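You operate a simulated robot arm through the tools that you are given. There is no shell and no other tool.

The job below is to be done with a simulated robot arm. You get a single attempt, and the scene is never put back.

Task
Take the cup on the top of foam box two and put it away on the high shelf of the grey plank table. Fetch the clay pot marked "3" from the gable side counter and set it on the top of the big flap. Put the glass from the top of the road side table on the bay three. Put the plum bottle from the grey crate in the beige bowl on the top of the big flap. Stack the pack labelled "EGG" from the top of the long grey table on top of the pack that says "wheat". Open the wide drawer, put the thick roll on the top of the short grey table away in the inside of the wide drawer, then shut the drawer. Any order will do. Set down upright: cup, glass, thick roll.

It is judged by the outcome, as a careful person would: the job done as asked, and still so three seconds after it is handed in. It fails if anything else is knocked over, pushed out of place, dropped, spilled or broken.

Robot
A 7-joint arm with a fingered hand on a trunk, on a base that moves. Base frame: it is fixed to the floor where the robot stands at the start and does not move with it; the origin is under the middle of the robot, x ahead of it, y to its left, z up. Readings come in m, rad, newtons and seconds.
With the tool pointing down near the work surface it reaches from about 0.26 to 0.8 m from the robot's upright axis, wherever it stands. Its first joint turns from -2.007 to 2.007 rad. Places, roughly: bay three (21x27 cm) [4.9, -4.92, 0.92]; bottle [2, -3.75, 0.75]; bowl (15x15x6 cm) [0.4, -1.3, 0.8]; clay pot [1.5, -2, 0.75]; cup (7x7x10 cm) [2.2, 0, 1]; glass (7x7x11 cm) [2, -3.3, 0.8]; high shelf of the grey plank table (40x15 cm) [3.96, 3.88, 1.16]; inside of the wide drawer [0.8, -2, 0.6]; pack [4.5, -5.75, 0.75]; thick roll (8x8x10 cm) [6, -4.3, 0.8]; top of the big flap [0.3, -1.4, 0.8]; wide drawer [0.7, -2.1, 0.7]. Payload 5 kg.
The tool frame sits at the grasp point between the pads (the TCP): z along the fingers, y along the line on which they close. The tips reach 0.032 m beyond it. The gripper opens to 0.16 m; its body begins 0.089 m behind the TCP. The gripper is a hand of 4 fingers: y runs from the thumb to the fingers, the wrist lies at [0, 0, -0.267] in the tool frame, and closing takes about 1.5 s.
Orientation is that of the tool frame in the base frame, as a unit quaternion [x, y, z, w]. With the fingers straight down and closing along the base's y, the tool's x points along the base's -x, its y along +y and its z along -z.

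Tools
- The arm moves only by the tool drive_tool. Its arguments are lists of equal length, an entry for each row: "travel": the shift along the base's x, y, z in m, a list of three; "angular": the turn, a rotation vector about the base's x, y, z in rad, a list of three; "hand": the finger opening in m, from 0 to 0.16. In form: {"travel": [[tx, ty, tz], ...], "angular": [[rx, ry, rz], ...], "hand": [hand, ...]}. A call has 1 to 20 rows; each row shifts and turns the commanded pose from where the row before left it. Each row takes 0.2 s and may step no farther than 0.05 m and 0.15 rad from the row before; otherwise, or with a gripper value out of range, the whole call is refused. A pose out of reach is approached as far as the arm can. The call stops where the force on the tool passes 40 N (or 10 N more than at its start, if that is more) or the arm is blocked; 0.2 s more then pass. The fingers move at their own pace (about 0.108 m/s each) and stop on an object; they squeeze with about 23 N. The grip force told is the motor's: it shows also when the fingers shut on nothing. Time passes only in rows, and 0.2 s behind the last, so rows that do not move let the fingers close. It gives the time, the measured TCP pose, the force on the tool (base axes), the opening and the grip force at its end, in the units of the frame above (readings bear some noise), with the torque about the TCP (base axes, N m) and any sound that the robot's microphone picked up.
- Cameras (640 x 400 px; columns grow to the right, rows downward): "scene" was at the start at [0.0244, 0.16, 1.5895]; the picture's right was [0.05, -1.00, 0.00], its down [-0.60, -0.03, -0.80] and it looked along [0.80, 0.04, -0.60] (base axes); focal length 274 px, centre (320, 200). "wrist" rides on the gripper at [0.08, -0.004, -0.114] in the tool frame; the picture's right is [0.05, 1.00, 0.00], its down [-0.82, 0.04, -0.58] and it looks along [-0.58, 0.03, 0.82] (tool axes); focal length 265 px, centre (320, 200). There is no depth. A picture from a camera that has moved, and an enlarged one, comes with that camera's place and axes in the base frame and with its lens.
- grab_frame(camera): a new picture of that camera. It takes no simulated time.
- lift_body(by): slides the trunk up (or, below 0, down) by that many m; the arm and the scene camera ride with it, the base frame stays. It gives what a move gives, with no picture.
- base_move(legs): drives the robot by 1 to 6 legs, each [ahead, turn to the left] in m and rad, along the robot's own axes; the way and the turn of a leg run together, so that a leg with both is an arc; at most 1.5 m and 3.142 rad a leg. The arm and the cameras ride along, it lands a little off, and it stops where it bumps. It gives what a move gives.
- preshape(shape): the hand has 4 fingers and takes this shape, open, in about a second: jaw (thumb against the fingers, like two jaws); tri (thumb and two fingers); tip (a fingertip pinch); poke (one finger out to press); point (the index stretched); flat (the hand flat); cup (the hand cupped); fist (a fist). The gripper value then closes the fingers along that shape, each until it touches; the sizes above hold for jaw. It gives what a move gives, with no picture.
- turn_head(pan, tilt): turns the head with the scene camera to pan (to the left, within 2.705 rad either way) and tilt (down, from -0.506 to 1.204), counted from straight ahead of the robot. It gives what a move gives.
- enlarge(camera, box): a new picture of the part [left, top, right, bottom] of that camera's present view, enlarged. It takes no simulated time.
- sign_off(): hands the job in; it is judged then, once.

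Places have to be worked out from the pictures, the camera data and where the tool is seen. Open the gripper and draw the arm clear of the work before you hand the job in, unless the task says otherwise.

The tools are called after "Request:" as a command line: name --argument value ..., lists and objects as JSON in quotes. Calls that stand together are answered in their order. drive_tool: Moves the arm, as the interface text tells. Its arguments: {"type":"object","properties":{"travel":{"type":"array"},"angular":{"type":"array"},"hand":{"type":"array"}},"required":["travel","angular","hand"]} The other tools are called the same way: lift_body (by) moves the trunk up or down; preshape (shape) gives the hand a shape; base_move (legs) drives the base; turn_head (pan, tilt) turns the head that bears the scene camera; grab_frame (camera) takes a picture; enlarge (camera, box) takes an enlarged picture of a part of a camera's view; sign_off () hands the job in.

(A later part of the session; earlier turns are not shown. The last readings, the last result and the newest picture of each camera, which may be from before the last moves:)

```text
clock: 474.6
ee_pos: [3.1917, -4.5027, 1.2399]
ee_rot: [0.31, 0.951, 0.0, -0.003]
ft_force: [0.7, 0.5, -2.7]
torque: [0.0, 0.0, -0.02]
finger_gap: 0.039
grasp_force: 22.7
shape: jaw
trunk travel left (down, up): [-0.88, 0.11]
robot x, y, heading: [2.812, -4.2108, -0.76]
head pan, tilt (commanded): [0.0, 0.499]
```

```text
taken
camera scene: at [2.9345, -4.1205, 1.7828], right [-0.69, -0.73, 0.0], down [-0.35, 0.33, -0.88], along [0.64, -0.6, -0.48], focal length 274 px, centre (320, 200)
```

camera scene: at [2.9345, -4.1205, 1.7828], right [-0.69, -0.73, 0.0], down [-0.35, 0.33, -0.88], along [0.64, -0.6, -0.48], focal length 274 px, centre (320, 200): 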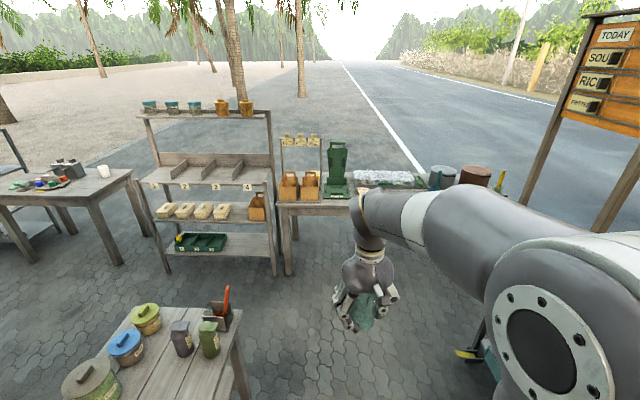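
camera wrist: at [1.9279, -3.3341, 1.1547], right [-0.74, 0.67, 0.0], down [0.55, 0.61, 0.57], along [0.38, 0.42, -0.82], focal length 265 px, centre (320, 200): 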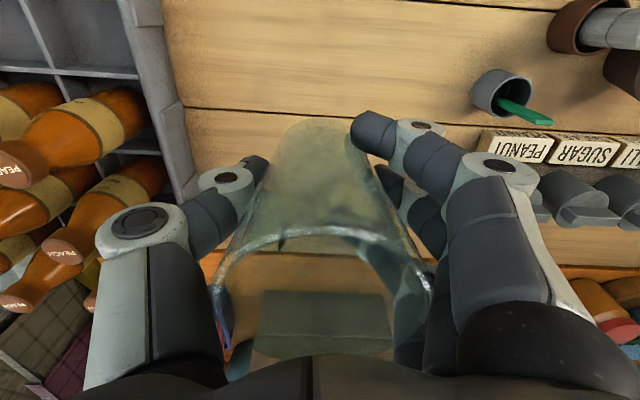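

The rack front is at U≈6.8 with bay 3 at N≈-0.02, and the long grey table is to its right. I'll go around the corner and face bay three.

Request:
base_move --legs '[[0, -0.025], [1.23, 0], [0, 1.571]]'

Request:
turn_head --pan -0.9 --tilt 0.5

Request:
grab_frame --camera "scene"

```text
clock: 485.0
ee_pos: [3.9781, -4.7143, 1.2394]
ee_rot: [-0.426, 0.905, -0.002, -0.003]
ft_force: [0.3, -0.2, -1.5]
torque: [-0.03, -0.02, 0.0]
finger_gap: 0.0393
grasp_force: 23.1
shape: jaw
trunk travel left (down, up): [-0.88, 0.11]
robot x, y, heading: [3.6668, -5.0795, 0.751]
head pan, tilt (commanded): [0.0, 0.499]
```

```text
clock: 486.2
ee_pos: [3.9811, -4.7153, 1.2392]
ee_rot: [-0.426, 0.905, -0.002, -0.003]
ft_force: [-0.4, 0.1, -2.7]
torque: [0.02, -0.01, 0.0]
finger_gap: 0.0391
grasp_force: 23.2
shape: jaw
trunk travel left (down, up): [-0.88, 0.11]
robot x, y, heading: [3.6642, -5.0845, 0.754]
head pan, tilt (commanded): [-0.901, 0.499]
```

```text
taken
camera scene: at [3.6022, -5.021, 1.7829], right [-0.15, -0.99, 0.0], down [-0.47, 0.07, -0.88], along [0.87, -0.13, -0.48], focal length 274 px, centre (320, 200)
```

scene: 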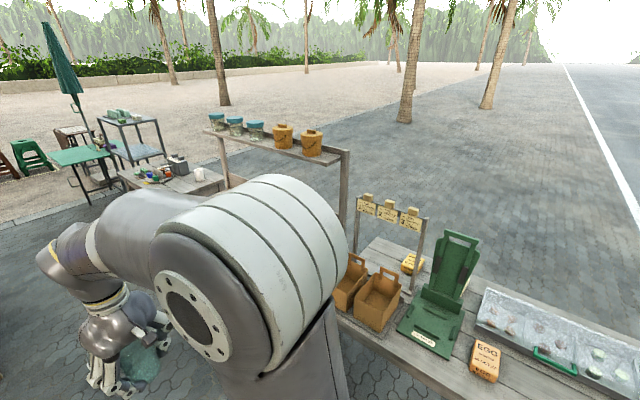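

I can see the "EGG" pack on the long grey table. I'll zoom in there while I'm close.

Request:
enlarge --camera "scene" --box '[340, 190, 640, 400]'

Request:
enlarge --camera "scene" --box '[380, 230, 460, 290]'

```text
1.90 times, centred on (490, 295) of scene
camera zoom: at [3.6022, -5.021, 1.7829], right [-0.15, -0.99, 0.0], down [-0.47, 0.07, -0.88], along [0.87, -0.13, -0.48], focal length 521 px, centre (-4, 19)
```

zoom: 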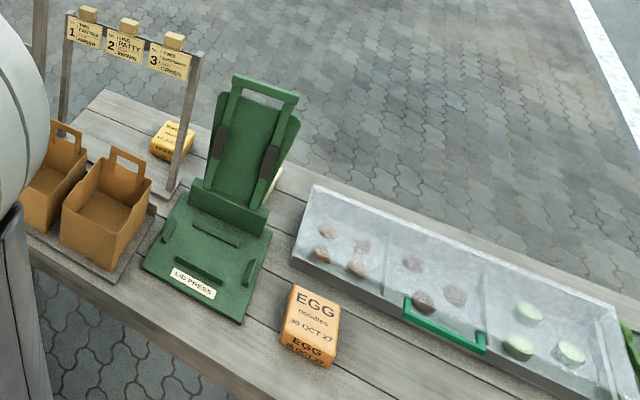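

```text
6.67 times, centred on (420, 260) of scene
camera zoom: at [3.6022, -5.021, 1.7829], right [-0.15, -0.99, 0.0], down [-0.47, 0.07, -0.88], along [0.87, -0.13, -0.48], focal length 1823 px, centre (-347, -200)
```

zoom: 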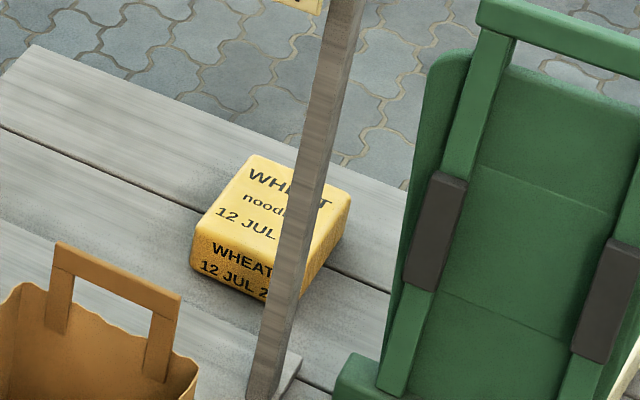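

The EGG pack is near the front at about (4.1,-5.7), and the WHEAT pack is behind the sign stand at about (4.6,-5.66), so that one needs an approach from the back. First the glass: I'll move up in front of bay three.

Request:
base_move --legs '[[0, 0.031], [0.97, 0], [0, -1.571]]'

Request:
turn_head --pan 0.1 --tilt 0.7

Request:
grab_frame --camera "scene"

Request:
grab_frame --camera "wrist"

```text
clock: 495.5
ee_pos: [4.7285, -4.6902, 1.2399]
ee_rot: [0.329, 0.944, 0.0, -0.003]
ft_force: [-0.6, -1.0, -2.1]
torque: [-0.03, -0.02, 0.02]
finger_gap: 0.039
grasp_force: 23.0
shape: jaw
trunk travel left (down, up): [-0.88, 0.11]
robot x, y, heading: [4.3589, -4.3865, -0.803]
head pan, tilt (commanded): [-0.901, 0.499]
```

```text
clock: 496.8
ee_pos: [4.7282, -4.6889, 1.2393]
ee_rot: [0.33, 0.944, 0.001, -0.004]
ft_force: [0.0, -0.8, -2.7]
torque: [-0.05, 0.05, -0.01]
finger_gap: 0.0388
grasp_force: 23.3
shape: jaw
trunk travel left (down, up): [-0.88, 0.11]
robot x, y, heading: [4.355, -4.3837, -0.803]
head pan, tilt (commanded): [0.099, 0.7]
```

```text
taken
camera scene: at [4.4901, -4.2857, 1.7652], right [-0.65, -0.76, 0.0], down [-0.49, 0.42, -0.76], along [0.58, -0.49, -0.64], focal length 274 px, centre (320, 200)
```

scene: 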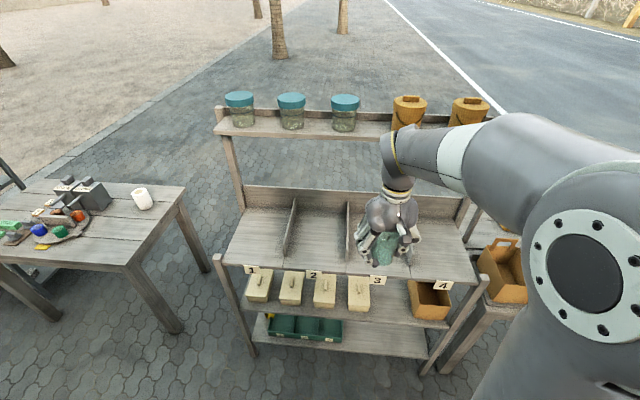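

```text
taken
camera wrist: at [4.6631, -4.6428, 1.3538], right [0.58, 0.81, 0.0], down [0.67, -0.48, 0.57], along [0.46, -0.33, -0.82], focal length 265 px, centre (320, 200)
```

wrist: 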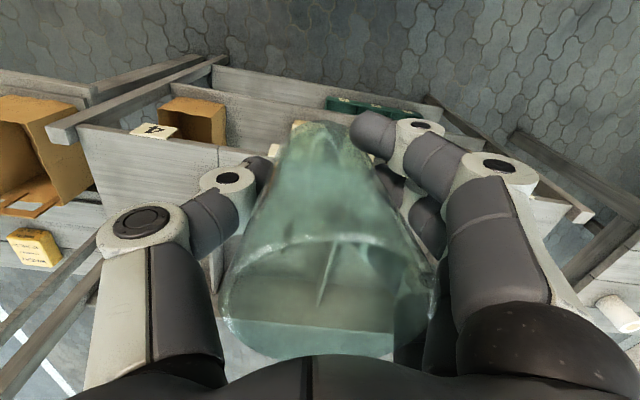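

The roll is visible on the short grey table to my left, and bay 3 spans N 0.09 to -0.135 with its front edge at U≈6.80. I'll lower the trunk, square the hand, and move the glass into the bay.

Request:
lift_body --by -0.19

Request:
drive_tool --travel '[[-0.0177, -0.0177, 0], [-0.0177, -0.0177, 0], [0.01, -0.01, 0], [0.02, -0.02, 0], [0, 0, 0]]' --angular '[[0, 0, -0.056], [0, 0, -0.056], [0, 0, 0], [0, 0, 0], [0, 0, 0]]' --hand '[0.02, 0.02, 0.02, 0.02, 0.02]'

Request:
grab_frame --camera "scene"

Request:
grab_frame --camera "wrist"

```text
clock: 498.9
ee_pos: [4.7282, -4.6896, 1.0497]
ee_rot: [0.33, 0.944, 0.0, -0.004]
ft_force: [-0.6, -0.7, -1.8]
torque: [-0.03, 0.01, -0.01]
finger_gap: 0.0389
grasp_force: 22.6
shape: jaw
trunk travel left (down, up): [-0.69, 0.3]
robot x, y, heading: [4.3556, -4.3834, -0.801]
head pan, tilt (commanded): [0.099, 0.7]
```

```text
clock: 500.1
ee_pos: [4.7229, -4.7556, 1.0482]
ee_rot: [0.383, 0.924, 0.001, -0.004]
ft_force: [0.2, -0.6, -1.7]
torque: [0.02, 0.01, 0.0]
finger_gap: 0.0389
grasp_force: 22.9
shape: jaw
trunk travel left (down, up): [-0.69, 0.3]
robot x, y, heading: [4.3576, -4.3803, -0.803]
head pan, tilt (commanded): [0.099, 0.7]
```

```text
taken
camera scene: at [4.4899, -4.2855, 1.5752], right [-0.65, -0.76, 0.0], down [-0.49, 0.42, -0.76], along [0.58, -0.49, -0.64], focal length 274 px, centre (320, 200)
```

scene: 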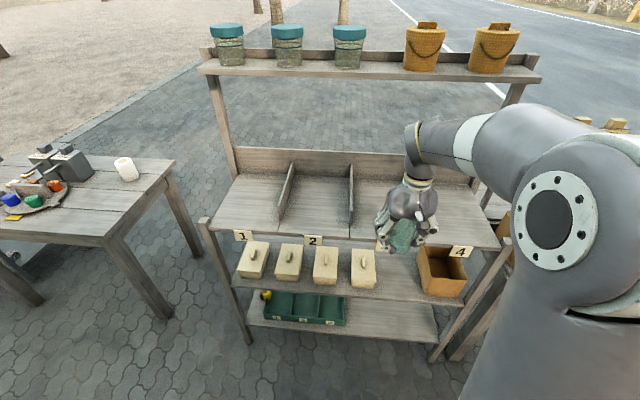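

```text
taken
camera wrist: at [4.6632, -4.7018, 1.1625], right [0.67, 0.74, 0.0], down [0.61, -0.55, 0.57], along [0.42, -0.38, -0.82], focal length 265 px, centre (320, 200)
```

wrist: 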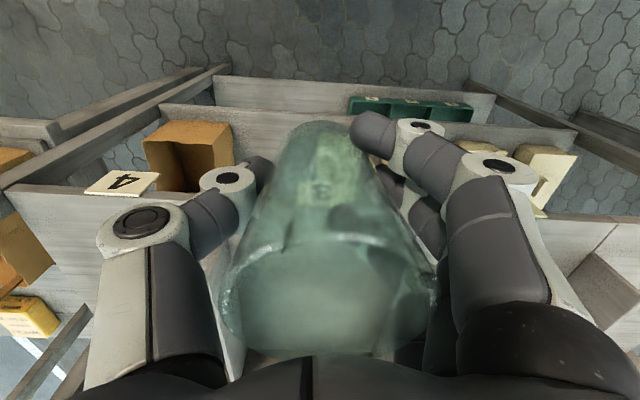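

Triangulation puts the top shelf's front edge at U=7.0, z=1.36, so my wrist will clear it. I'll move the glass forward into the bay.

Request:
drive_tool --travel '[[0.0265, -0.0265, -0.005], [0.0265, -0.0265, -0.005], [0.0265, -0.0265, -0.005], [0.0265, -0.0265, -0.005], [0.0265, -0.0265, 0], [0, 0, 0]]' --angular '[[0, 0, 0], [0, 0, 0], [0, 0, 0], [0, 0, 0], [0, 0, 0], [0, 0, 0]]' --hand '[0.02, 0.02, 0.02, 0.02, 0.02, 0.02]'

Request:
grab_frame --camera "scene"

Request:
grab_frame --camera "wrist"

```text
clock: 501.5
ee_pos: [4.8553, -4.887, 1.0287]
ee_rot: [0.383, 0.924, 0.0, -0.003]
ft_force: [0.1, 0.0, -2.2]
torque: [-0.02, -0.01, -0.03]
finger_gap: 0.0388
grasp_force: 22.8
shape: jaw
trunk travel left (down, up): [-0.69, 0.3]
robot x, y, heading: [4.3539, -4.3803, -0.807]
head pan, tilt (commanded): [0.099, 0.7]
```

```text
taken
camera scene: at [4.49, -4.2856, 1.5752], right [-0.65, -0.76, 0.0], down [-0.49, 0.42, -0.76], along [0.58, -0.49, -0.64], focal length 274 px, centre (320, 200)
```

scene: 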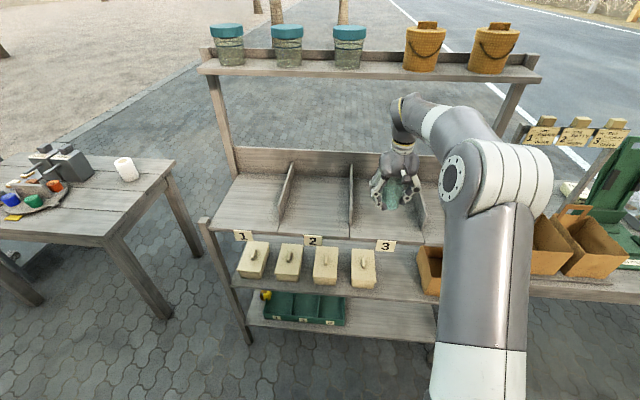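

```text
taken
camera wrist: at [4.7961, -4.8334, 1.144], right [0.67, 0.74, 0.0], down [0.61, -0.55, 0.57], along [0.42, -0.38, -0.82], focal length 265 px, centre (320, 200)
```

wrist: 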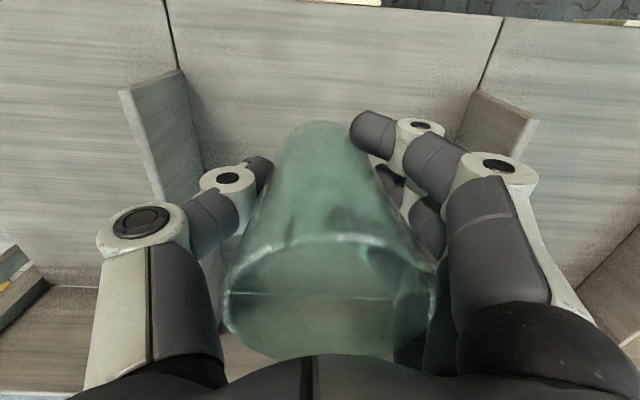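

The glass is centred in bay three between both dividers. I'll lower it in small steps to contact.

Request:
drive_tool --travel '[[0, 0, -0.012], [0, 0, -0.012], [0, 0, -0.006], [0, 0, 0]]' --angular '[[0, 0, 0], [0, 0, 0], [0, 0, 0], [0, 0, 0]]' --hand '[0.02, 0.02, 0.02, 0.02]'

Request:
drive_tool --travel '[[0, 0, -0.004], [0, 0, -0.004], [0, 0, 0]]' --angular '[[0, 0, 0], [0, 0, 0], [0, 0, 0]]' --hand '[0.02, 0.02, 0.02]'

```text
clock: 502.5
ee_pos: [4.8554, -4.8867, 0.9987]
ee_rot: [0.383, 0.924, 0.001, -0.004]
ft_force: [-0.7, 0.3, -2.2]
torque: [-0.01, 0.0, 0.07]
finger_gap: 0.0388
grasp_force: 22.9
shape: jaw
trunk travel left (down, up): [-0.69, 0.3]
robot x, y, heading: [4.3564, -4.3808, -0.8]
head pan, tilt (commanded): [0.099, 0.7]
```

```text
clock: 503.3
ee_pos: [4.8533, -4.8878, 0.9909]
ee_rot: [0.383, 0.924, 0.001, -0.003]
ft_force: [0.6, -0.2, -0.9]
torque: [0.01, 0.0, -0.05]
finger_gap: 0.0391
grasp_force: 22.8
shape: jaw
trunk travel left (down, up): [-0.69, 0.3]
robot x, y, heading: [4.3586, -4.382, -0.798]
head pan, tilt (commanded): [0.099, 0.7]
```

There's no clear contact yet, so I'll continue in small steps.

Request:
drive_tool --travel '[[0, 0, -0.003], [0, 0, -0.003], [0, 0, 0]]' --angular '[[0, 0, 0], [0, 0, 0], [0, 0, 0]]' --hand '[0.02, 0.02, 0.02]'

Request:
drive_tool --travel '[[0, 0, -0.003], [0, 0, 0]]' --angular '[[0, 0, 0], [0, 0, 0]]' --hand '[0.02, 0.02]'

```text
clock: 504.1
ee_pos: [4.8558, -4.8881, 0.9853]
ee_rot: [0.382, 0.924, 0.0, -0.003]
ft_force: [-0.8, -1.0, -2.0]
torque: [-0.03, 0.04, -0.03]
finger_gap: 0.0388
grasp_force: 23.0
shape: jaw
trunk travel left (down, up): [-0.69, 0.3]
robot x, y, heading: [4.3564, -4.3859, -0.801]
head pan, tilt (commanded): [0.099, 0.7]
```

```text
clock: 504.7
ee_pos: [4.8542, -4.8873, 0.9843]
ee_rot: [0.382, 0.924, 0.0, -0.004]
ft_force: [-1.1, 1.4, -1.9]
torque: [-0.01, 0.01, 0.03]
finger_gap: 0.0392
grasp_force: 23.0
shape: jaw
trunk travel left (down, up): [-0.69, 0.3]
robot x, y, heading: [4.3567, -4.38, -0.801]
head pan, tilt (commanded): [0.099, 0.7]
```

Request:
drive_tool --travel '[[0, 0, -0.004], [0, 0, 0]]' --angular '[[0, 0, 0], [0, 0, 0]]' --hand '[0.02, 0.02]'

Request:
enlarge --camera "scene" --box '[330, 140, 450, 250]'

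```text
clock: 505.3
ee_pos: [4.8548, -4.8878, 0.9791]
ee_rot: [0.383, 0.924, 0.0, -0.003]
ft_force: [-0.2, 0.4, -2.5]
torque: [-0.02, -0.01, 0.0]
finger_gap: 0.039
grasp_force: 23.1
shape: jaw
trunk travel left (down, up): [-0.69, 0.3]
robot x, y, heading: [4.355, -4.382, -0.799]
head pan, tilt (commanded): [0.099, 0.7]
```

```text
3.64 times, centred on (390, 195) of scene
camera zoom: at [4.4901, -4.2857, 1.5751], right [-0.65, -0.76, 0.0], down [-0.49, 0.42, -0.76], along [0.58, -0.49, -0.64], focal length 994 px, centre (66, 218)
```

zoom: 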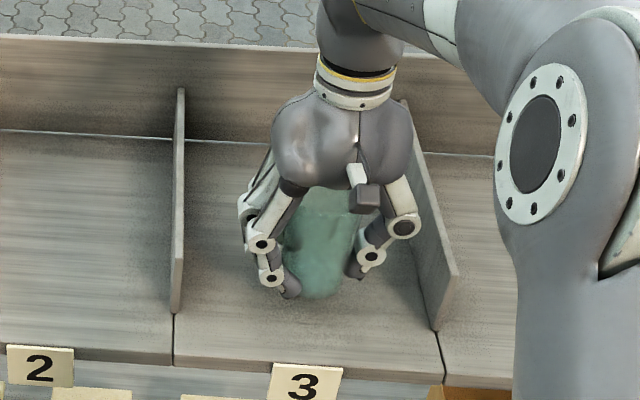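

The glass hovers just above bay 3's surface and contact hasn't registered yet. I'll go on down in 3–4 mm steps.

Request:
drive_tool --travel '[[0, 0, -0.004], [0, 0, 0]]' --angular '[[0, 0, 0], [0, 0, 0]]' --hand '[0.02, 0.02]'

Request:
drive_tool --travel '[[0, 0, -0.004], [0, 0, 0]]' --angular '[[0, 0, 0], [0, 0, 0]]' --hand '[0.02, 0.02]'

```text
clock: 505.9
ee_pos: [4.8549, -4.8874, 0.9745]
ee_rot: [0.383, 0.924, 0.0, -0.003]
ft_force: [0.0, -0.9, -2.6]
torque: [0.0, 0.03, 0.05]
finger_gap: 0.0393
grasp_force: 23.0
shape: jaw
trunk travel left (down, up): [-0.69, 0.3]
robot x, y, heading: [4.3558, -4.3776, -0.801]
head pan, tilt (commanded): [0.099, 0.7]
```

```text
clock: 506.5
ee_pos: [4.8541, -4.8884, 0.9707]
ee_rot: [0.383, 0.924, 0.001, -0.003]
ft_force: [-0.7, 0.1, -2.3]
torque: [0.03, 0.03, -0.03]
finger_gap: 0.0389
grasp_force: 23.1
shape: jaw
trunk travel left (down, up): [-0.69, 0.3]
robot x, y, heading: [4.3541, -4.3814, -0.803]
head pan, tilt (commanded): [0.099, 0.7]
```

Still only the glass's own weight shows in the force. I'll keep stepping down gently.

Request:
drive_tool --travel '[[0, 0, -0.003], [0, 0, -0.003], [0, 0, 0]]' --angular '[[0, 0, 0], [0, 0, 0], [0, 0, 0]]' --hand '[0.02, 0.02, 0.02]'

Request:
drive_tool --travel '[[0, 0, -0.003], [0, 0, 0]]' --angular '[[0, 0, 0], [0, 0, 0]]' --hand '[0.02, 0.02]'

```text
clock: 507.3
ee_pos: [4.8552, -4.8882, 0.9637]
ee_rot: [0.383, 0.924, 0.0, -0.003]
ft_force: [0.0, 0.8, -2.5]
torque: [0.02, -0.02, -0.02]
finger_gap: 0.0387
grasp_force: 22.3
shape: jaw
trunk travel left (down, up): [-0.69, 0.3]
robot x, y, heading: [4.354, -4.3818, -0.799]
head pan, tilt (commanded): [0.099, 0.7]
```

```text
clock: 507.9
ee_pos: [4.8547, -4.889, 0.9608]
ee_rot: [0.383, 0.924, 0.0, -0.003]
ft_force: [0.3, 0.1, -2.4]
torque: [-0.01, 0.02, 0.01]
finger_gap: 0.0388
grasp_force: 23.0
shape: jaw
trunk travel left (down, up): [-0.69, 0.3]
robot x, y, heading: [4.3565, -4.3789, -0.803]
head pan, tilt (commanded): [0.099, 0.7]
```

No contact at z=0.961 yet, so I'll check visually how far the glass bottom is from the shelf.

Request:
enlarge --camera "scene" --box '[360, 170, 420, 230]'

Request:
drive_tool --travel '[[0, 0, -0.003], [0, 0, -0.003], [0, 0, 0]]' --angular '[[0, 0, 0], [0, 0, 0], [0, 0, 0]]' --hand '[0.02, 0.02, 0.02]'

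```text
6.67 times, centred on (390, 200) of scene
camera zoom: at [4.4902, -4.2857, 1.5751], right [-0.65, -0.76, 0.0], down [-0.49, 0.42, -0.76], along [0.58, -0.49, -0.64], focal length 1823 px, centre (-147, 200)
```

zoom: 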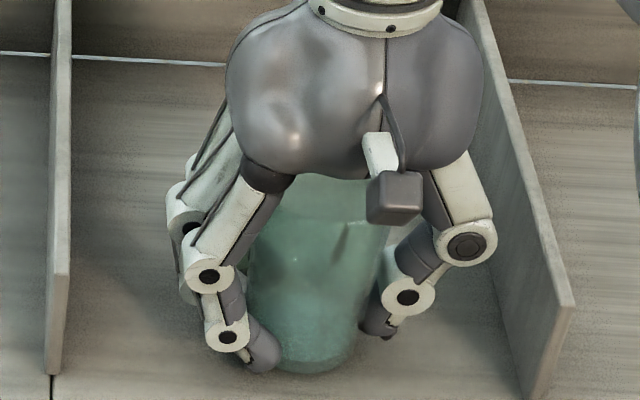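

```text
clock: 508.7
ee_pos: [4.8544, -4.8876, 0.9571]
ee_rot: [0.383, 0.924, 0.0, -0.002]
ft_force: [0.5, -0.2, 11.3]
torque: [0.17, -0.17, 0.01]
finger_gap: 0.0396
grasp_force: 22.9
shape: jaw
trunk travel left (down, up): [-0.69, 0.3]
robot x, y, heading: [4.3589, -4.3808, -0.799]
head pan, tilt (commanded): [0.099, 0.7]
```

Contact at last, with force up to 11 N at z=0.957. I'll ease off and open just enough to clear the glass without touching the dividers.

Request:
drive_tool --travel '[[0, 0, 0.0015], [0, 0, 0], [0, 0, 0], [0, 0, 0], [0, 0, 0], [0, 0, 0]]' --angular '[[0, 0, 0], [0, 0, 0], [0, 0, 0], [0, 0, 0], [0, 0, 0], [0, 0, 0]]' --hand '[0.04, 0.06, 0.08, 0.1, 0.105, 0.105]'

Request:
grab_frame --camera "wrist"

Request:
enlarge --camera "scene" --box '[350, 150, 430, 230]'

```text
clock: 510.1
ee_pos: [4.8539, -4.8871, 0.9558]
ee_rot: [0.383, 0.924, 0.001, -0.003]
ft_force: [0.6, -1.2, 0.0]
torque: [0.03, -0.01, 0.0]
finger_gap: 0.1046
grasp_force: 0.0
shape: jaw
trunk travel left (down, up): [-0.69, 0.3]
robot x, y, heading: [4.3574, -4.3801, -0.803]
head pan, tilt (commanded): [0.099, 0.7]
```

```text
taken
camera wrist: at [4.7957, -4.8338, 1.0708], right [0.67, 0.74, 0.0], down [0.61, -0.55, 0.57], along [0.42, -0.38, -0.82], focal length 265 px, centre (320, 200)
```

wrist: 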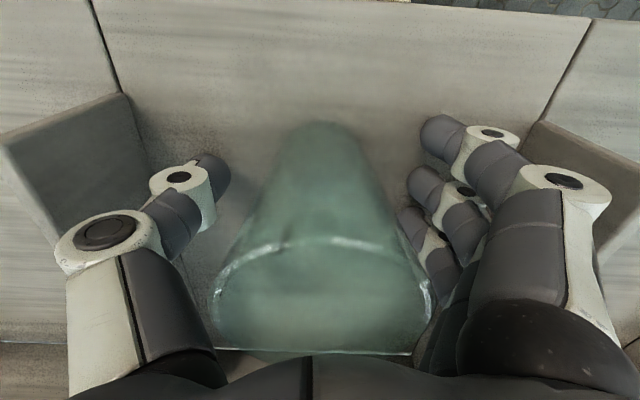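

```text
5.00 times, centred on (390, 190) of scene
camera zoom: at [4.49, -4.2856, 1.5752], right [-0.65, -0.76, 0.0], down [-0.49, 0.42, -0.76], along [0.58, -0.49, -0.64], focal length 1367 px, centre (-30, 250)
```

zoom: 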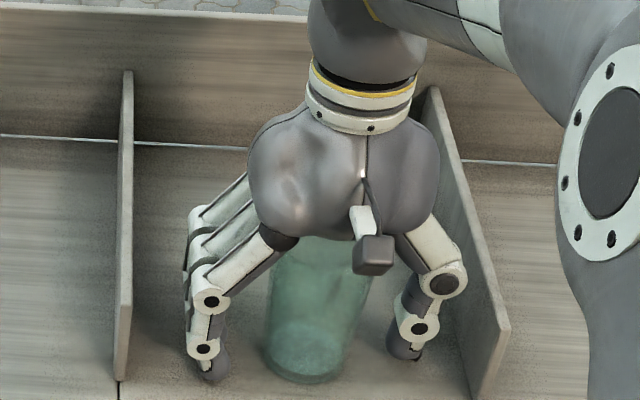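

The glass is free. I'll raise straight up 11 cm and then retract the hand toward me.

Request:
drive_tool --travel '[[0, 0, 0.03], [0, 0, 0.04], [0, 0, 0.04], [-0.02, 0.02, 0], [-0.03, 0.03, 0], [-0.03, 0.03, 0], [-0.03, 0.03, 0.02], [-0.03, 0.03, 0.02], [0, 0, 0]]' --angular '[[0, 0, 0], [0, 0, 0], [0, 0, 0], [0, 0, 0], [0, 0, 0], [0, 0, 0], [0, 0, 0], [0, 0, 0], [0, 0, 0]]' --hand '[0.105, 0.105, 0.105, 0.105, 0.105, 0.105, 0.105, 0.105, 0.105]'

Request:
grab_frame --camera "scene"

```text
clock: 512.1
ee_pos: [4.7153, -4.7469, 1.107]
ee_rot: [0.383, 0.924, 0.0, -0.004]
ft_force: [-0.7, -0.7, -0.1]
torque: [-0.02, 0.01, 0.01]
finger_gap: 0.1044
grasp_force: 0.0
shape: jaw
trunk travel left (down, up): [-0.69, 0.3]
robot x, y, heading: [4.3569, -4.3821, -0.802]
head pan, tilt (commanded): [0.099, 0.7]
```

```text
taken
camera scene: at [4.4902, -4.2859, 1.5751], right [-0.65, -0.76, 0.0], down [-0.49, 0.42, -0.76], along [0.58, -0.49, -0.64], focal length 274 px, centre (320, 200)
```

scene: 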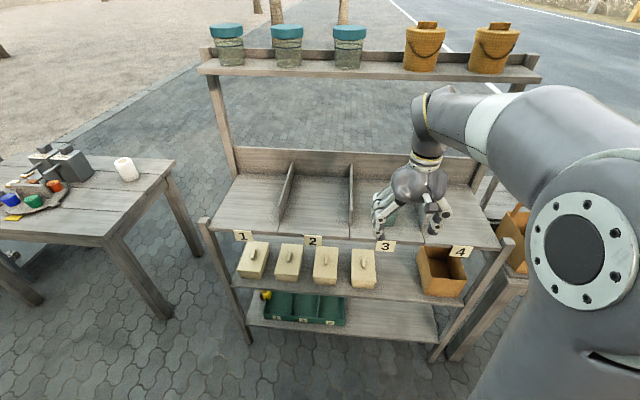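

The glass stands in bay three. Next is the EGG pack, so I'll turn and reverse along the way I came to stand in front of it.

Request:
base_move --legs '[[0, 1.588], [-1.08, 0], [0, -1.571]]'

Request:
turn_head --pan 0.1 --tilt 0.6

Request:
grab_frame --camera "scene"

Request:
grab_frame --camera "wrist"

```text
clock: 525.3
ee_pos: [3.9731, -5.5079, 1.1069]
ee_rot: [0.361, 0.932, 0.0, -0.004]
ft_force: [-0.6, -0.4, -0.2]
torque: [-0.03, -0.02, 0.03]
finger_gap: 0.1046
grasp_force: 0.1
shape: jaw
trunk travel left (down, up): [-0.69, 0.3]
robot x, y, heading: [3.6018, -5.1581, -0.755]
head pan, tilt (commanded): [0.099, 0.7]
```

```text
clock: 526.0
ee_pos: [3.9726, -5.5093, 1.1078]
ee_rot: [0.361, 0.932, 0.001, -0.004]
ft_force: [-0.2, -0.4, -0.5]
torque: [0.0, -0.01, 0.03]
finger_gap: 0.1046
grasp_force: 0.0
shape: jaw
trunk travel left (down, up): [-0.69, 0.3]
robot x, y, heading: [3.6021, -5.1575, -0.755]
head pan, tilt (commanded): [0.099, 0.6]
```

```text
taken
camera scene: at [3.7303, -5.0594, 1.5837], right [-0.61, -0.79, 0.0], down [-0.45, 0.34, -0.82], along [0.65, -0.5, -0.57], focal length 274 px, centre (320, 200)
```

scene: 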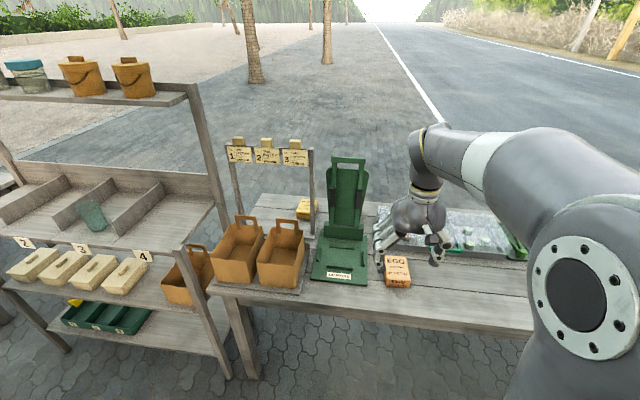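

```text
taken
camera wrist: at [3.912, -5.4577, 1.2214], right [0.63, 0.77, 0.0], down [0.63, -0.52, 0.57], along [0.44, -0.36, -0.82], focal length 265 px, centre (320, 200)
```

wrist: 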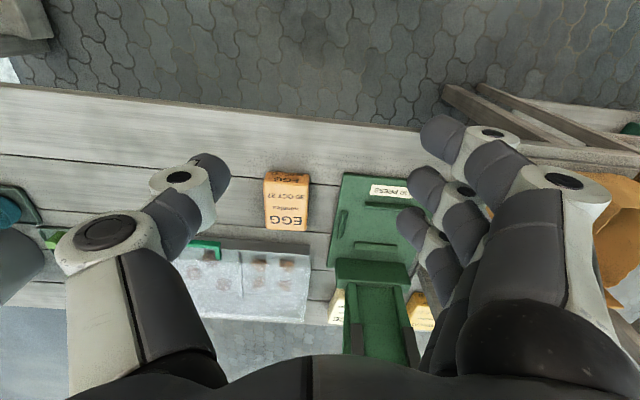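

The EGG pack is right in front, between the press and the tray. I'll zoom in on both cameras to locate it precisely.

Request:
enlarge --camera "scene" --box '[360, 230, 440, 300]'

Request:
enlarge --camera "wrist" --box '[220, 140, 360, 260]'

Request:
enlarge --camera "scene" --box '[200, 120, 400, 300]'

```text
5.71 times, centred on (400, 265) of scene
camera zoom: at [3.7303, -5.0594, 1.5837], right [-0.61, -0.79, 0.0], down [-0.45, 0.34, -0.82], along [0.65, -0.5, -0.57], focal length 1563 px, centre (-137, -171)
```

zoom: 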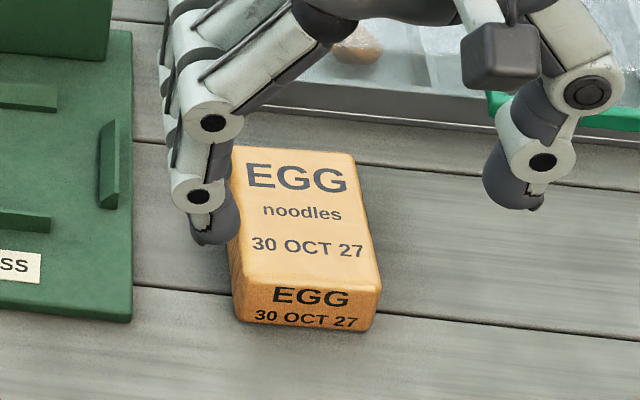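

```text
3.33 times, centred on (290, 200) of wrist
camera zoom: at [3.912, -5.4577, 1.2214], right [0.63, 0.77, 0.0], down [0.63, -0.52, 0.57], along [0.44, -0.36, -0.82], focal length 885 px, centre (420, 200)
```

zoom: 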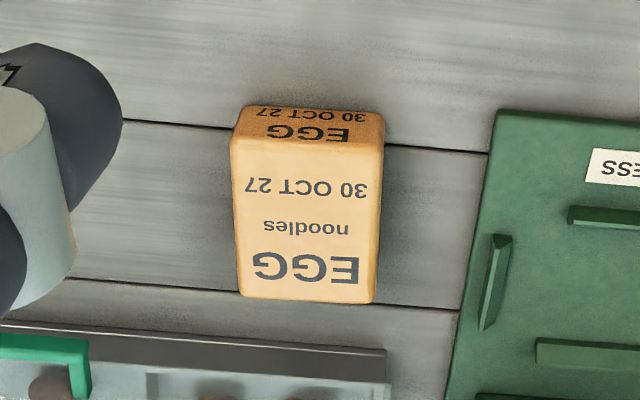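

```text
2.22 times, centred on (300, 210) of scene
camera zoom: at [3.7303, -5.0594, 1.5837], right [-0.61, -0.79, 0.0], down [-0.45, 0.34, -0.82], along [0.65, -0.5, -0.57], focal length 608 px, centre (364, 178)
```

zoom: 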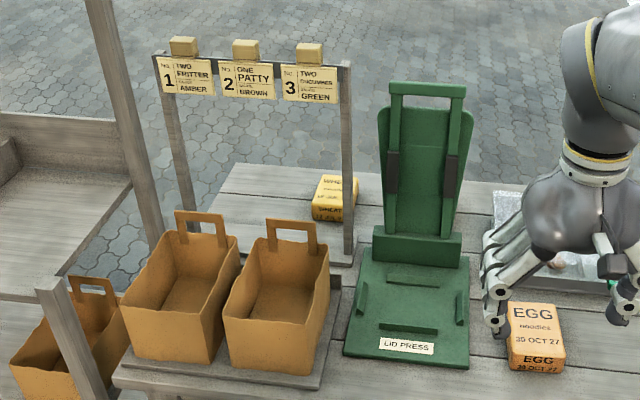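

EGG is at about (4.093,-5.685), with its top at z≈0.84 and a 7.5×10.4 cm footprint. I'll move over it and check with the wrist camera.

Request:
drive_tool --travel '[[0.024, -0.0351, 0], [0.024, -0.0351, 0], [0.024, -0.0351, 0], [0.024, -0.0351, 0], [0.0244, -0.0353, -0.02], [0, 0, -0.03], [0, 0, 0]]' --angular '[[0, 0, -0.01], [0, 0, -0.01], [0, 0, 0], [0, 0, 0], [0, 0, 0], [0, 0, 0], [0, 0, 0]]' --hand '[0.12, 0.12, 0.12, 0.12, 0.12, 0.12, 0.12]'

Request:
grab_frame --camera "wrist"

Request:
enlarge --camera "wrist" --box '[220, 20, 420, 180]'

```text
clock: 527.6
ee_pos: [4.0935, -5.687, 1.057]
ee_rot: [0.371, 0.929, 0.0, -0.004]
ft_force: [-1.2, -0.4, 0.0]
torque: [-0.03, -0.01, 0.04]
finger_gap: 0.1196
grasp_force: 0.0
shape: jaw
trunk travel left (down, up): [-0.69, 0.3]
robot x, y, heading: [3.6005, -5.1622, -0.756]
head pan, tilt (commanded): [0.099, 0.6]
```

```text
taken
camera wrist: at [4.0337, -5.6335, 1.1712], right [0.65, 0.76, 0.0], down [0.62, -0.53, 0.57], along [0.43, -0.37, -0.82], focal length 265 px, centre (320, 200)
```

wrist: 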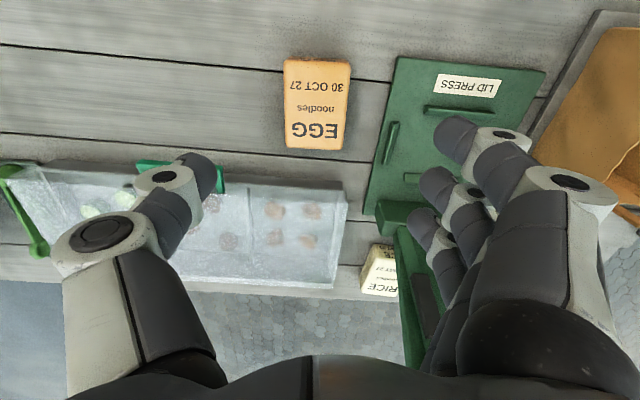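

```text
2.50 times, centred on (320, 100) of wrist
camera zoom: at [4.0337, -5.6335, 1.1712], right [0.65, 0.76, 0.0], down [0.62, -0.53, 0.57], along [0.43, -0.37, -0.82], focal length 664 px, centre (320, 450)
```

zoom: 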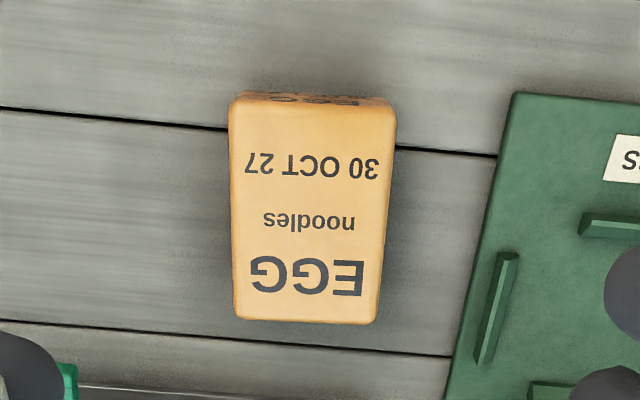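

The pack's centre is 1.4 cm further forward, and the press plate is close on the finger side, so I'll use a 10.5 cm opening. I'll correct and descend partway.

Request:
drive_tool --travel '[[0.0073, -0.0129, 0], [0, 0, -0.04], [0, 0, -0.04], [0, 0, -0.04], [0, 0, -0.03], [0, 0, 0]]' --angular '[[0, 0, 0], [0, 0, 0], [0, 0, 0], [0, 0, 0], [0, 0, 0], [0, 0, 0]]' --hand '[0.105, 0.105, 0.105, 0.105, 0.105, 0.105]'

Request:
grab_frame --camera "wrist"

Request:
enlarge --camera "scene" --box '[350, 200, 460, 310]'

```text
clock: 529.0
ee_pos: [4.1019, -5.6959, 0.9078]
ee_rot: [0.37, 0.929, 0.0, -0.004]
ft_force: [0.0, -0.2, -0.5]
torque: [-0.01, -0.04, -0.01]
finger_gap: 0.1051
grasp_force: 0.1
shape: jaw
trunk travel left (down, up): [-0.69, 0.3]
robot x, y, heading: [3.5989, -5.1615, -0.754]
head pan, tilt (commanded): [0.099, 0.6]
```

```text
taken
camera wrist: at [4.0419, -5.6438, 1.0226], right [0.65, 0.76, 0.0], down [0.62, -0.53, 0.57], along [0.43, -0.37, -0.82], focal length 265 px, centre (320, 200)
```

wrist: 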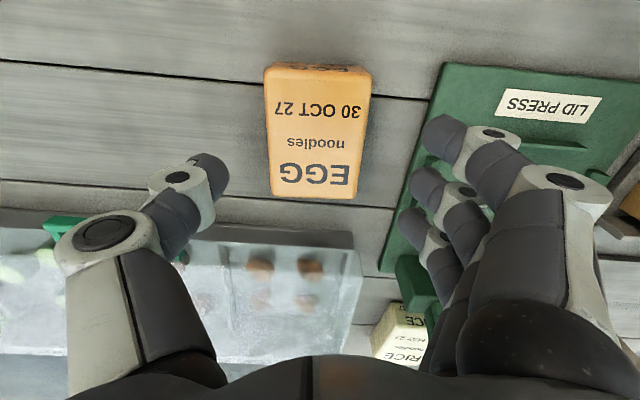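

```text
3.64 times, centred on (405, 255) of scene
camera zoom: at [3.7303, -5.0595, 1.5838], right [-0.61, -0.79, 0.0], down [-0.45, 0.34, -0.82], along [0.65, -0.5, -0.57], focal length 994 px, centre (11, 0)
```

zoom: 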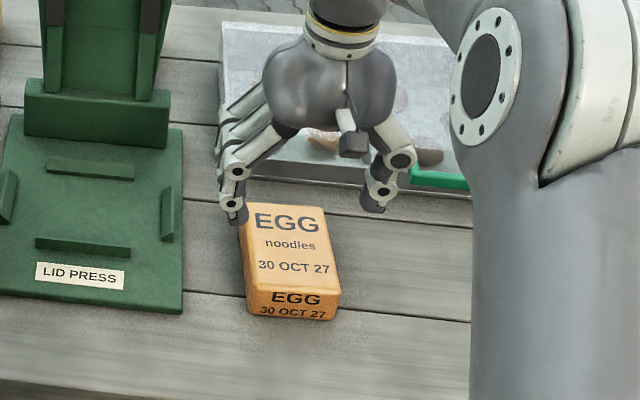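

The pack is centred between the fingers within a few millimetres. I'll descend so the fingertips flank it just above the table.

Request:
drive_tool --travel '[[-0.0043, 0.0041, -0.02], [0, 0, -0.02], [0, 0, -0.012], [0, 0, 0]]' --angular '[[0, 0, 0], [0, 0, 0], [0, 0, 0], [0, 0, 0]]' --hand '[0.105, 0.105, 0.105, 0.105]'

Request:
grab_frame --camera "wrist"

Request:
enlarge --camera "scene" --box '[350, 200, 460, 310]'

```text
clock: 530.0
ee_pos: [4.0972, -5.6923, 0.8553]
ee_rot: [0.37, 0.929, 0.0, -0.003]
ft_force: [-0.2, -0.6, 0.6]
torque: [0.0, 0.01, 0.01]
finger_gap: 0.1054
grasp_force: 0.1
shape: jaw
trunk travel left (down, up): [-0.69, 0.3]
robot x, y, heading: [3.5981, -5.1573, -0.758]
head pan, tilt (commanded): [0.099, 0.6]
```

```text
taken
camera wrist: at [4.0364, -5.6398, 0.9704], right [0.65, 0.76, 0.0], down [0.62, -0.53, 0.57], along [0.43, -0.37, -0.82], focal length 265 px, centre (320, 200)
```

wrist: 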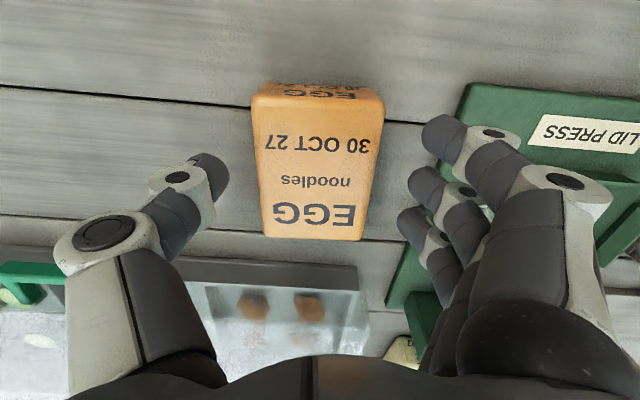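

```text
3.64 times, centred on (405, 255) of scene
camera zoom: at [3.7303, -5.0594, 1.5838], right [-0.61, -0.79, 0.0], down [-0.45, 0.34, -0.83], along [0.65, -0.5, -0.56], focal length 994 px, centre (11, 0)
```

zoom: 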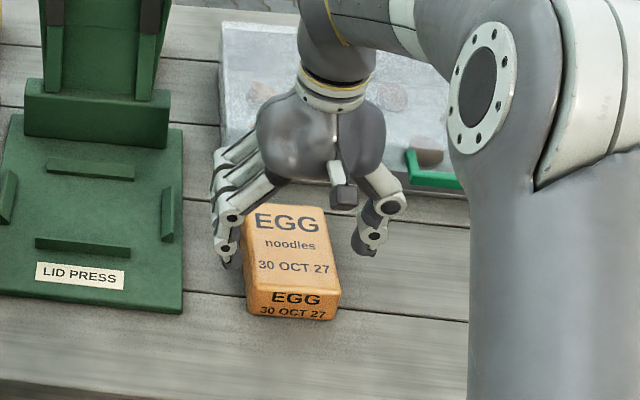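

Comparing the pack's apparent size at three heights shows its top is really at z≈0.797, so the centre is 2.5 cm further forward and the pack is about 8.5×12 cm. I'll correct the position and go down the remaining 5.5 cm in steps.

Request:
drive_tool --travel '[[0.0165, -0.019, 0], [0, 0, -0.015], [0, 0, -0.015], [0, 0, 0]]' --angular '[[0, 0, 0], [0, 0, 0], [0, 0, 0], [0, 0, 0]]' --hand '[0.112, 0.112, 0.112, 0.112]'

Request:
grab_frame --camera "wrist"

```text
clock: 531.0
ee_pos: [4.1125, -5.7119, 0.8248]
ee_rot: [0.37, 0.929, 0.001, -0.003]
ft_force: [-0.5, -0.5, -0.1]
torque: [0.02, -0.01, 0.0]
finger_gap: 0.1118
grasp_force: 0.1
shape: jaw
trunk travel left (down, up): [-0.69, 0.3]
robot x, y, heading: [3.6001, -5.1627, -0.764]
head pan, tilt (commanded): [0.099, 0.6]
```

```text
taken
camera wrist: at [4.0533, -5.6596, 0.9393], right [0.65, 0.76, 0.0], down [0.62, -0.53, 0.57], along [0.43, -0.37, -0.82], focal length 265 px, centre (320, 200)
```

wrist: 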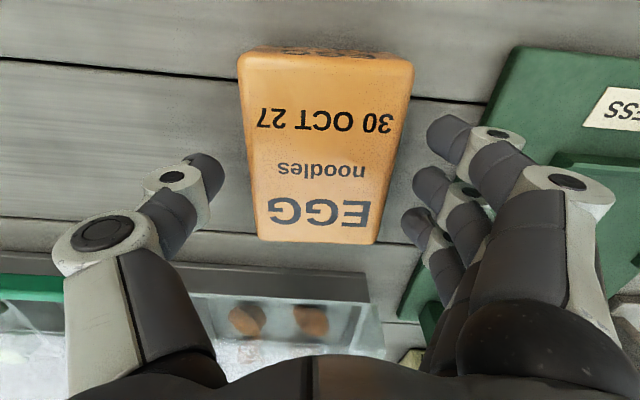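

The numbers agree now, with the pack's top at z≈0.798 and the pack between thumb and fingers with clearance. I'll go down 2.5 cm more and close.

Request:
drive_tool --travel '[[0, 0, -0.012], [0, 0, -0.012], [0, 0, 0]]' --angular '[[0, 0, 0], [0, 0, 0], [0, 0, 0]]' --hand '[0.112, 0.112, 0.112]'

Request:
drive_tool --travel '[[0, 0, 0], [0, 0, 0], [0, 0, 0], [0, 0, 0], [0, 0, 0], [0, 0, 0]]' --angular '[[0, 0, 0], [0, 0, 0], [0, 0, 0], [0, 0, 0], [0, 0, 0], [0, 0, 0]]' --hand '[0.1, 0.08, 0.06, 0.04, 0.04, 0.04]'

Request:
grab_frame --camera "wrist"

Request:
enlarge --camera "scene" --box '[350, 200, 460, 310]'

```text
clock: 531.8
ee_pos: [4.114, -5.7127, 0.8012]
ee_rot: [0.37, 0.929, 0.0, -0.004]
ft_force: [-0.8, -0.1, -0.5]
torque: [0.0, -0.01, 0.04]
finger_gap: 0.1116
grasp_force: 0.1
shape: jaw
trunk travel left (down, up): [-0.69, 0.3]
robot x, y, heading: [3.5964, -5.1627, -0.755]
head pan, tilt (commanded): [0.099, 0.6]
```

```text
clock: 533.2
ee_pos: [4.1134, -5.7122, 0.8031]
ee_rot: [0.371, 0.929, 0.0, -0.003]
ft_force: [0.1, 0.1, 0.0]
torque: [0.01, -0.05, -0.01]
finger_gap: 0.0804
grasp_force: 23.2
shape: jaw
trunk travel left (down, up): [-0.69, 0.3]
robot x, y, heading: [3.5926, -5.1582, -0.759]
head pan, tilt (commanded): [0.099, 0.6]
```

```text
taken
camera wrist: at [4.0534, -5.6598, 0.9161], right [0.65, 0.76, 0.0], down [0.62, -0.53, 0.57], along [0.43, -0.37, -0.82], focal length 265 px, centre (320, 200)
```

wrist: 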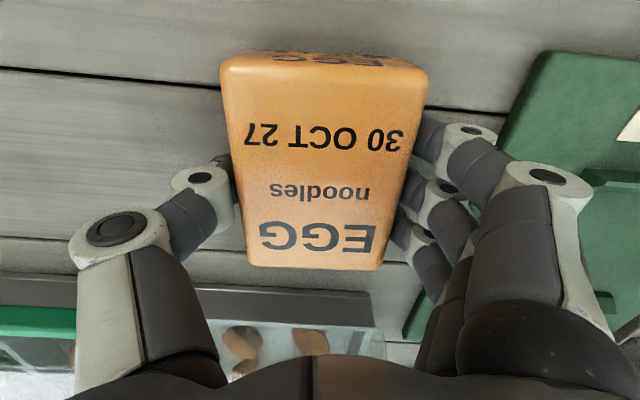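

```text
3.64 times, centred on (405, 255) of scene
camera zoom: at [3.7304, -5.0596, 1.5838], right [-0.61, -0.79, 0.0], down [-0.45, 0.34, -0.82], along [0.65, -0.5, -0.57], focal length 994 px, centre (11, 0)
```

zoom: 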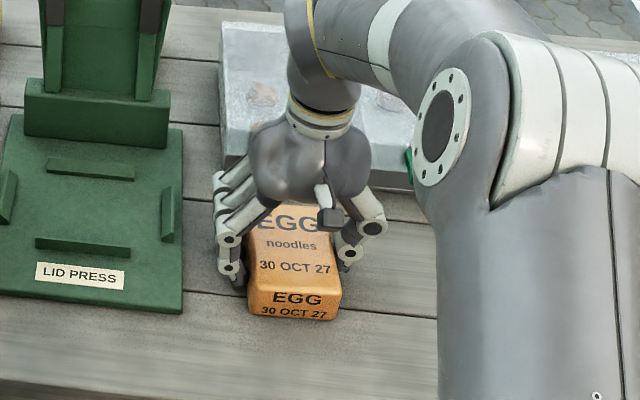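

The pack is held with 23 N. I'll lift it straight up clear of everything.

Request:
drive_tool --travel '[[0, 0, 0.01], [0, 0, 0.02], [0, 0, 0.04], [0, 0, 0.04], [0, 0, 0.04], [0, 0, 0.04], [0, 0, 0.04], [0, 0, 0.04], [0, 0, 0]]' --angular '[[0, 0, 0], [0, 0, 0], [0, 0, 0], [0, 0, 0], [0, 0, 0], [0, 0, 0], [0, 0, 0], [0, 0, 0], [0, 0, 0]]' --hand '[0.04, 0.04, 0.04, 0.04, 0.04, 0.04, 0.04, 0.04, 0.04]'

Request:
grab_frame --camera "wrist"

Request:
grab_frame --camera "scene"

```text
clock: 535.2
ee_pos: [4.1135, -5.712, 1.0691]
ee_rot: [0.371, 0.929, 0.001, -0.003]
ft_force: [0.2, -0.2, -2.5]
torque: [-0.02, -0.01, 0.01]
finger_gap: 0.0801
grasp_force: 23.1
shape: jaw
trunk travel left (down, up): [-0.69, 0.3]
robot x, y, heading: [3.5985, -5.1578, -0.754]
head pan, tilt (commanded): [0.099, 0.6]
```

```text
taken
camera wrist: at [4.0537, -5.6607, 1.1839], right [0.65, 0.76, 0.0], down [0.62, -0.53, 0.57], along [0.43, -0.37, -0.82], focal length 265 px, centre (320, 200)
```

wrist: 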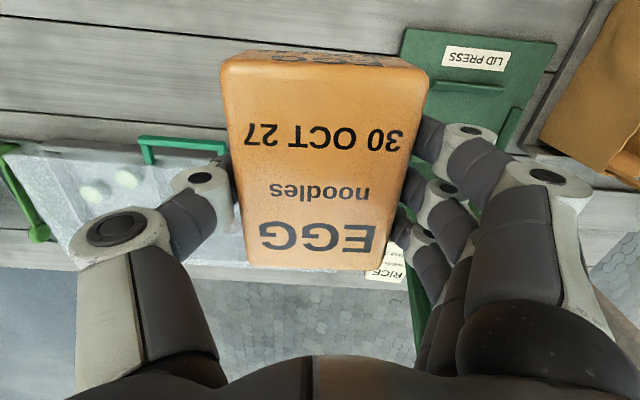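

```text
taken
camera scene: at [3.7305, -5.0596, 1.5838], right [-0.61, -0.79, 0.0], down [-0.45, 0.34, -0.82], along [0.65, -0.5, -0.57], focal length 274 px, centre (320, 200)
```

scene: 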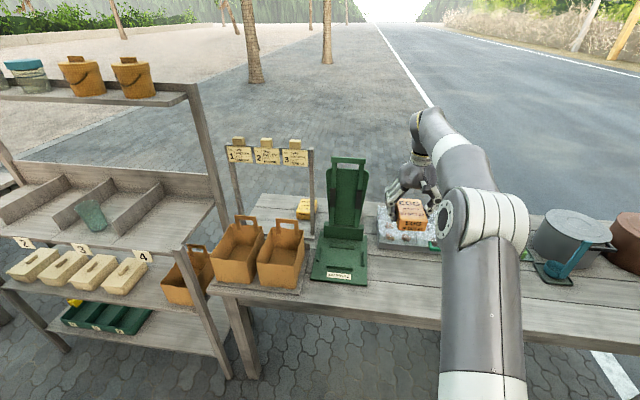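

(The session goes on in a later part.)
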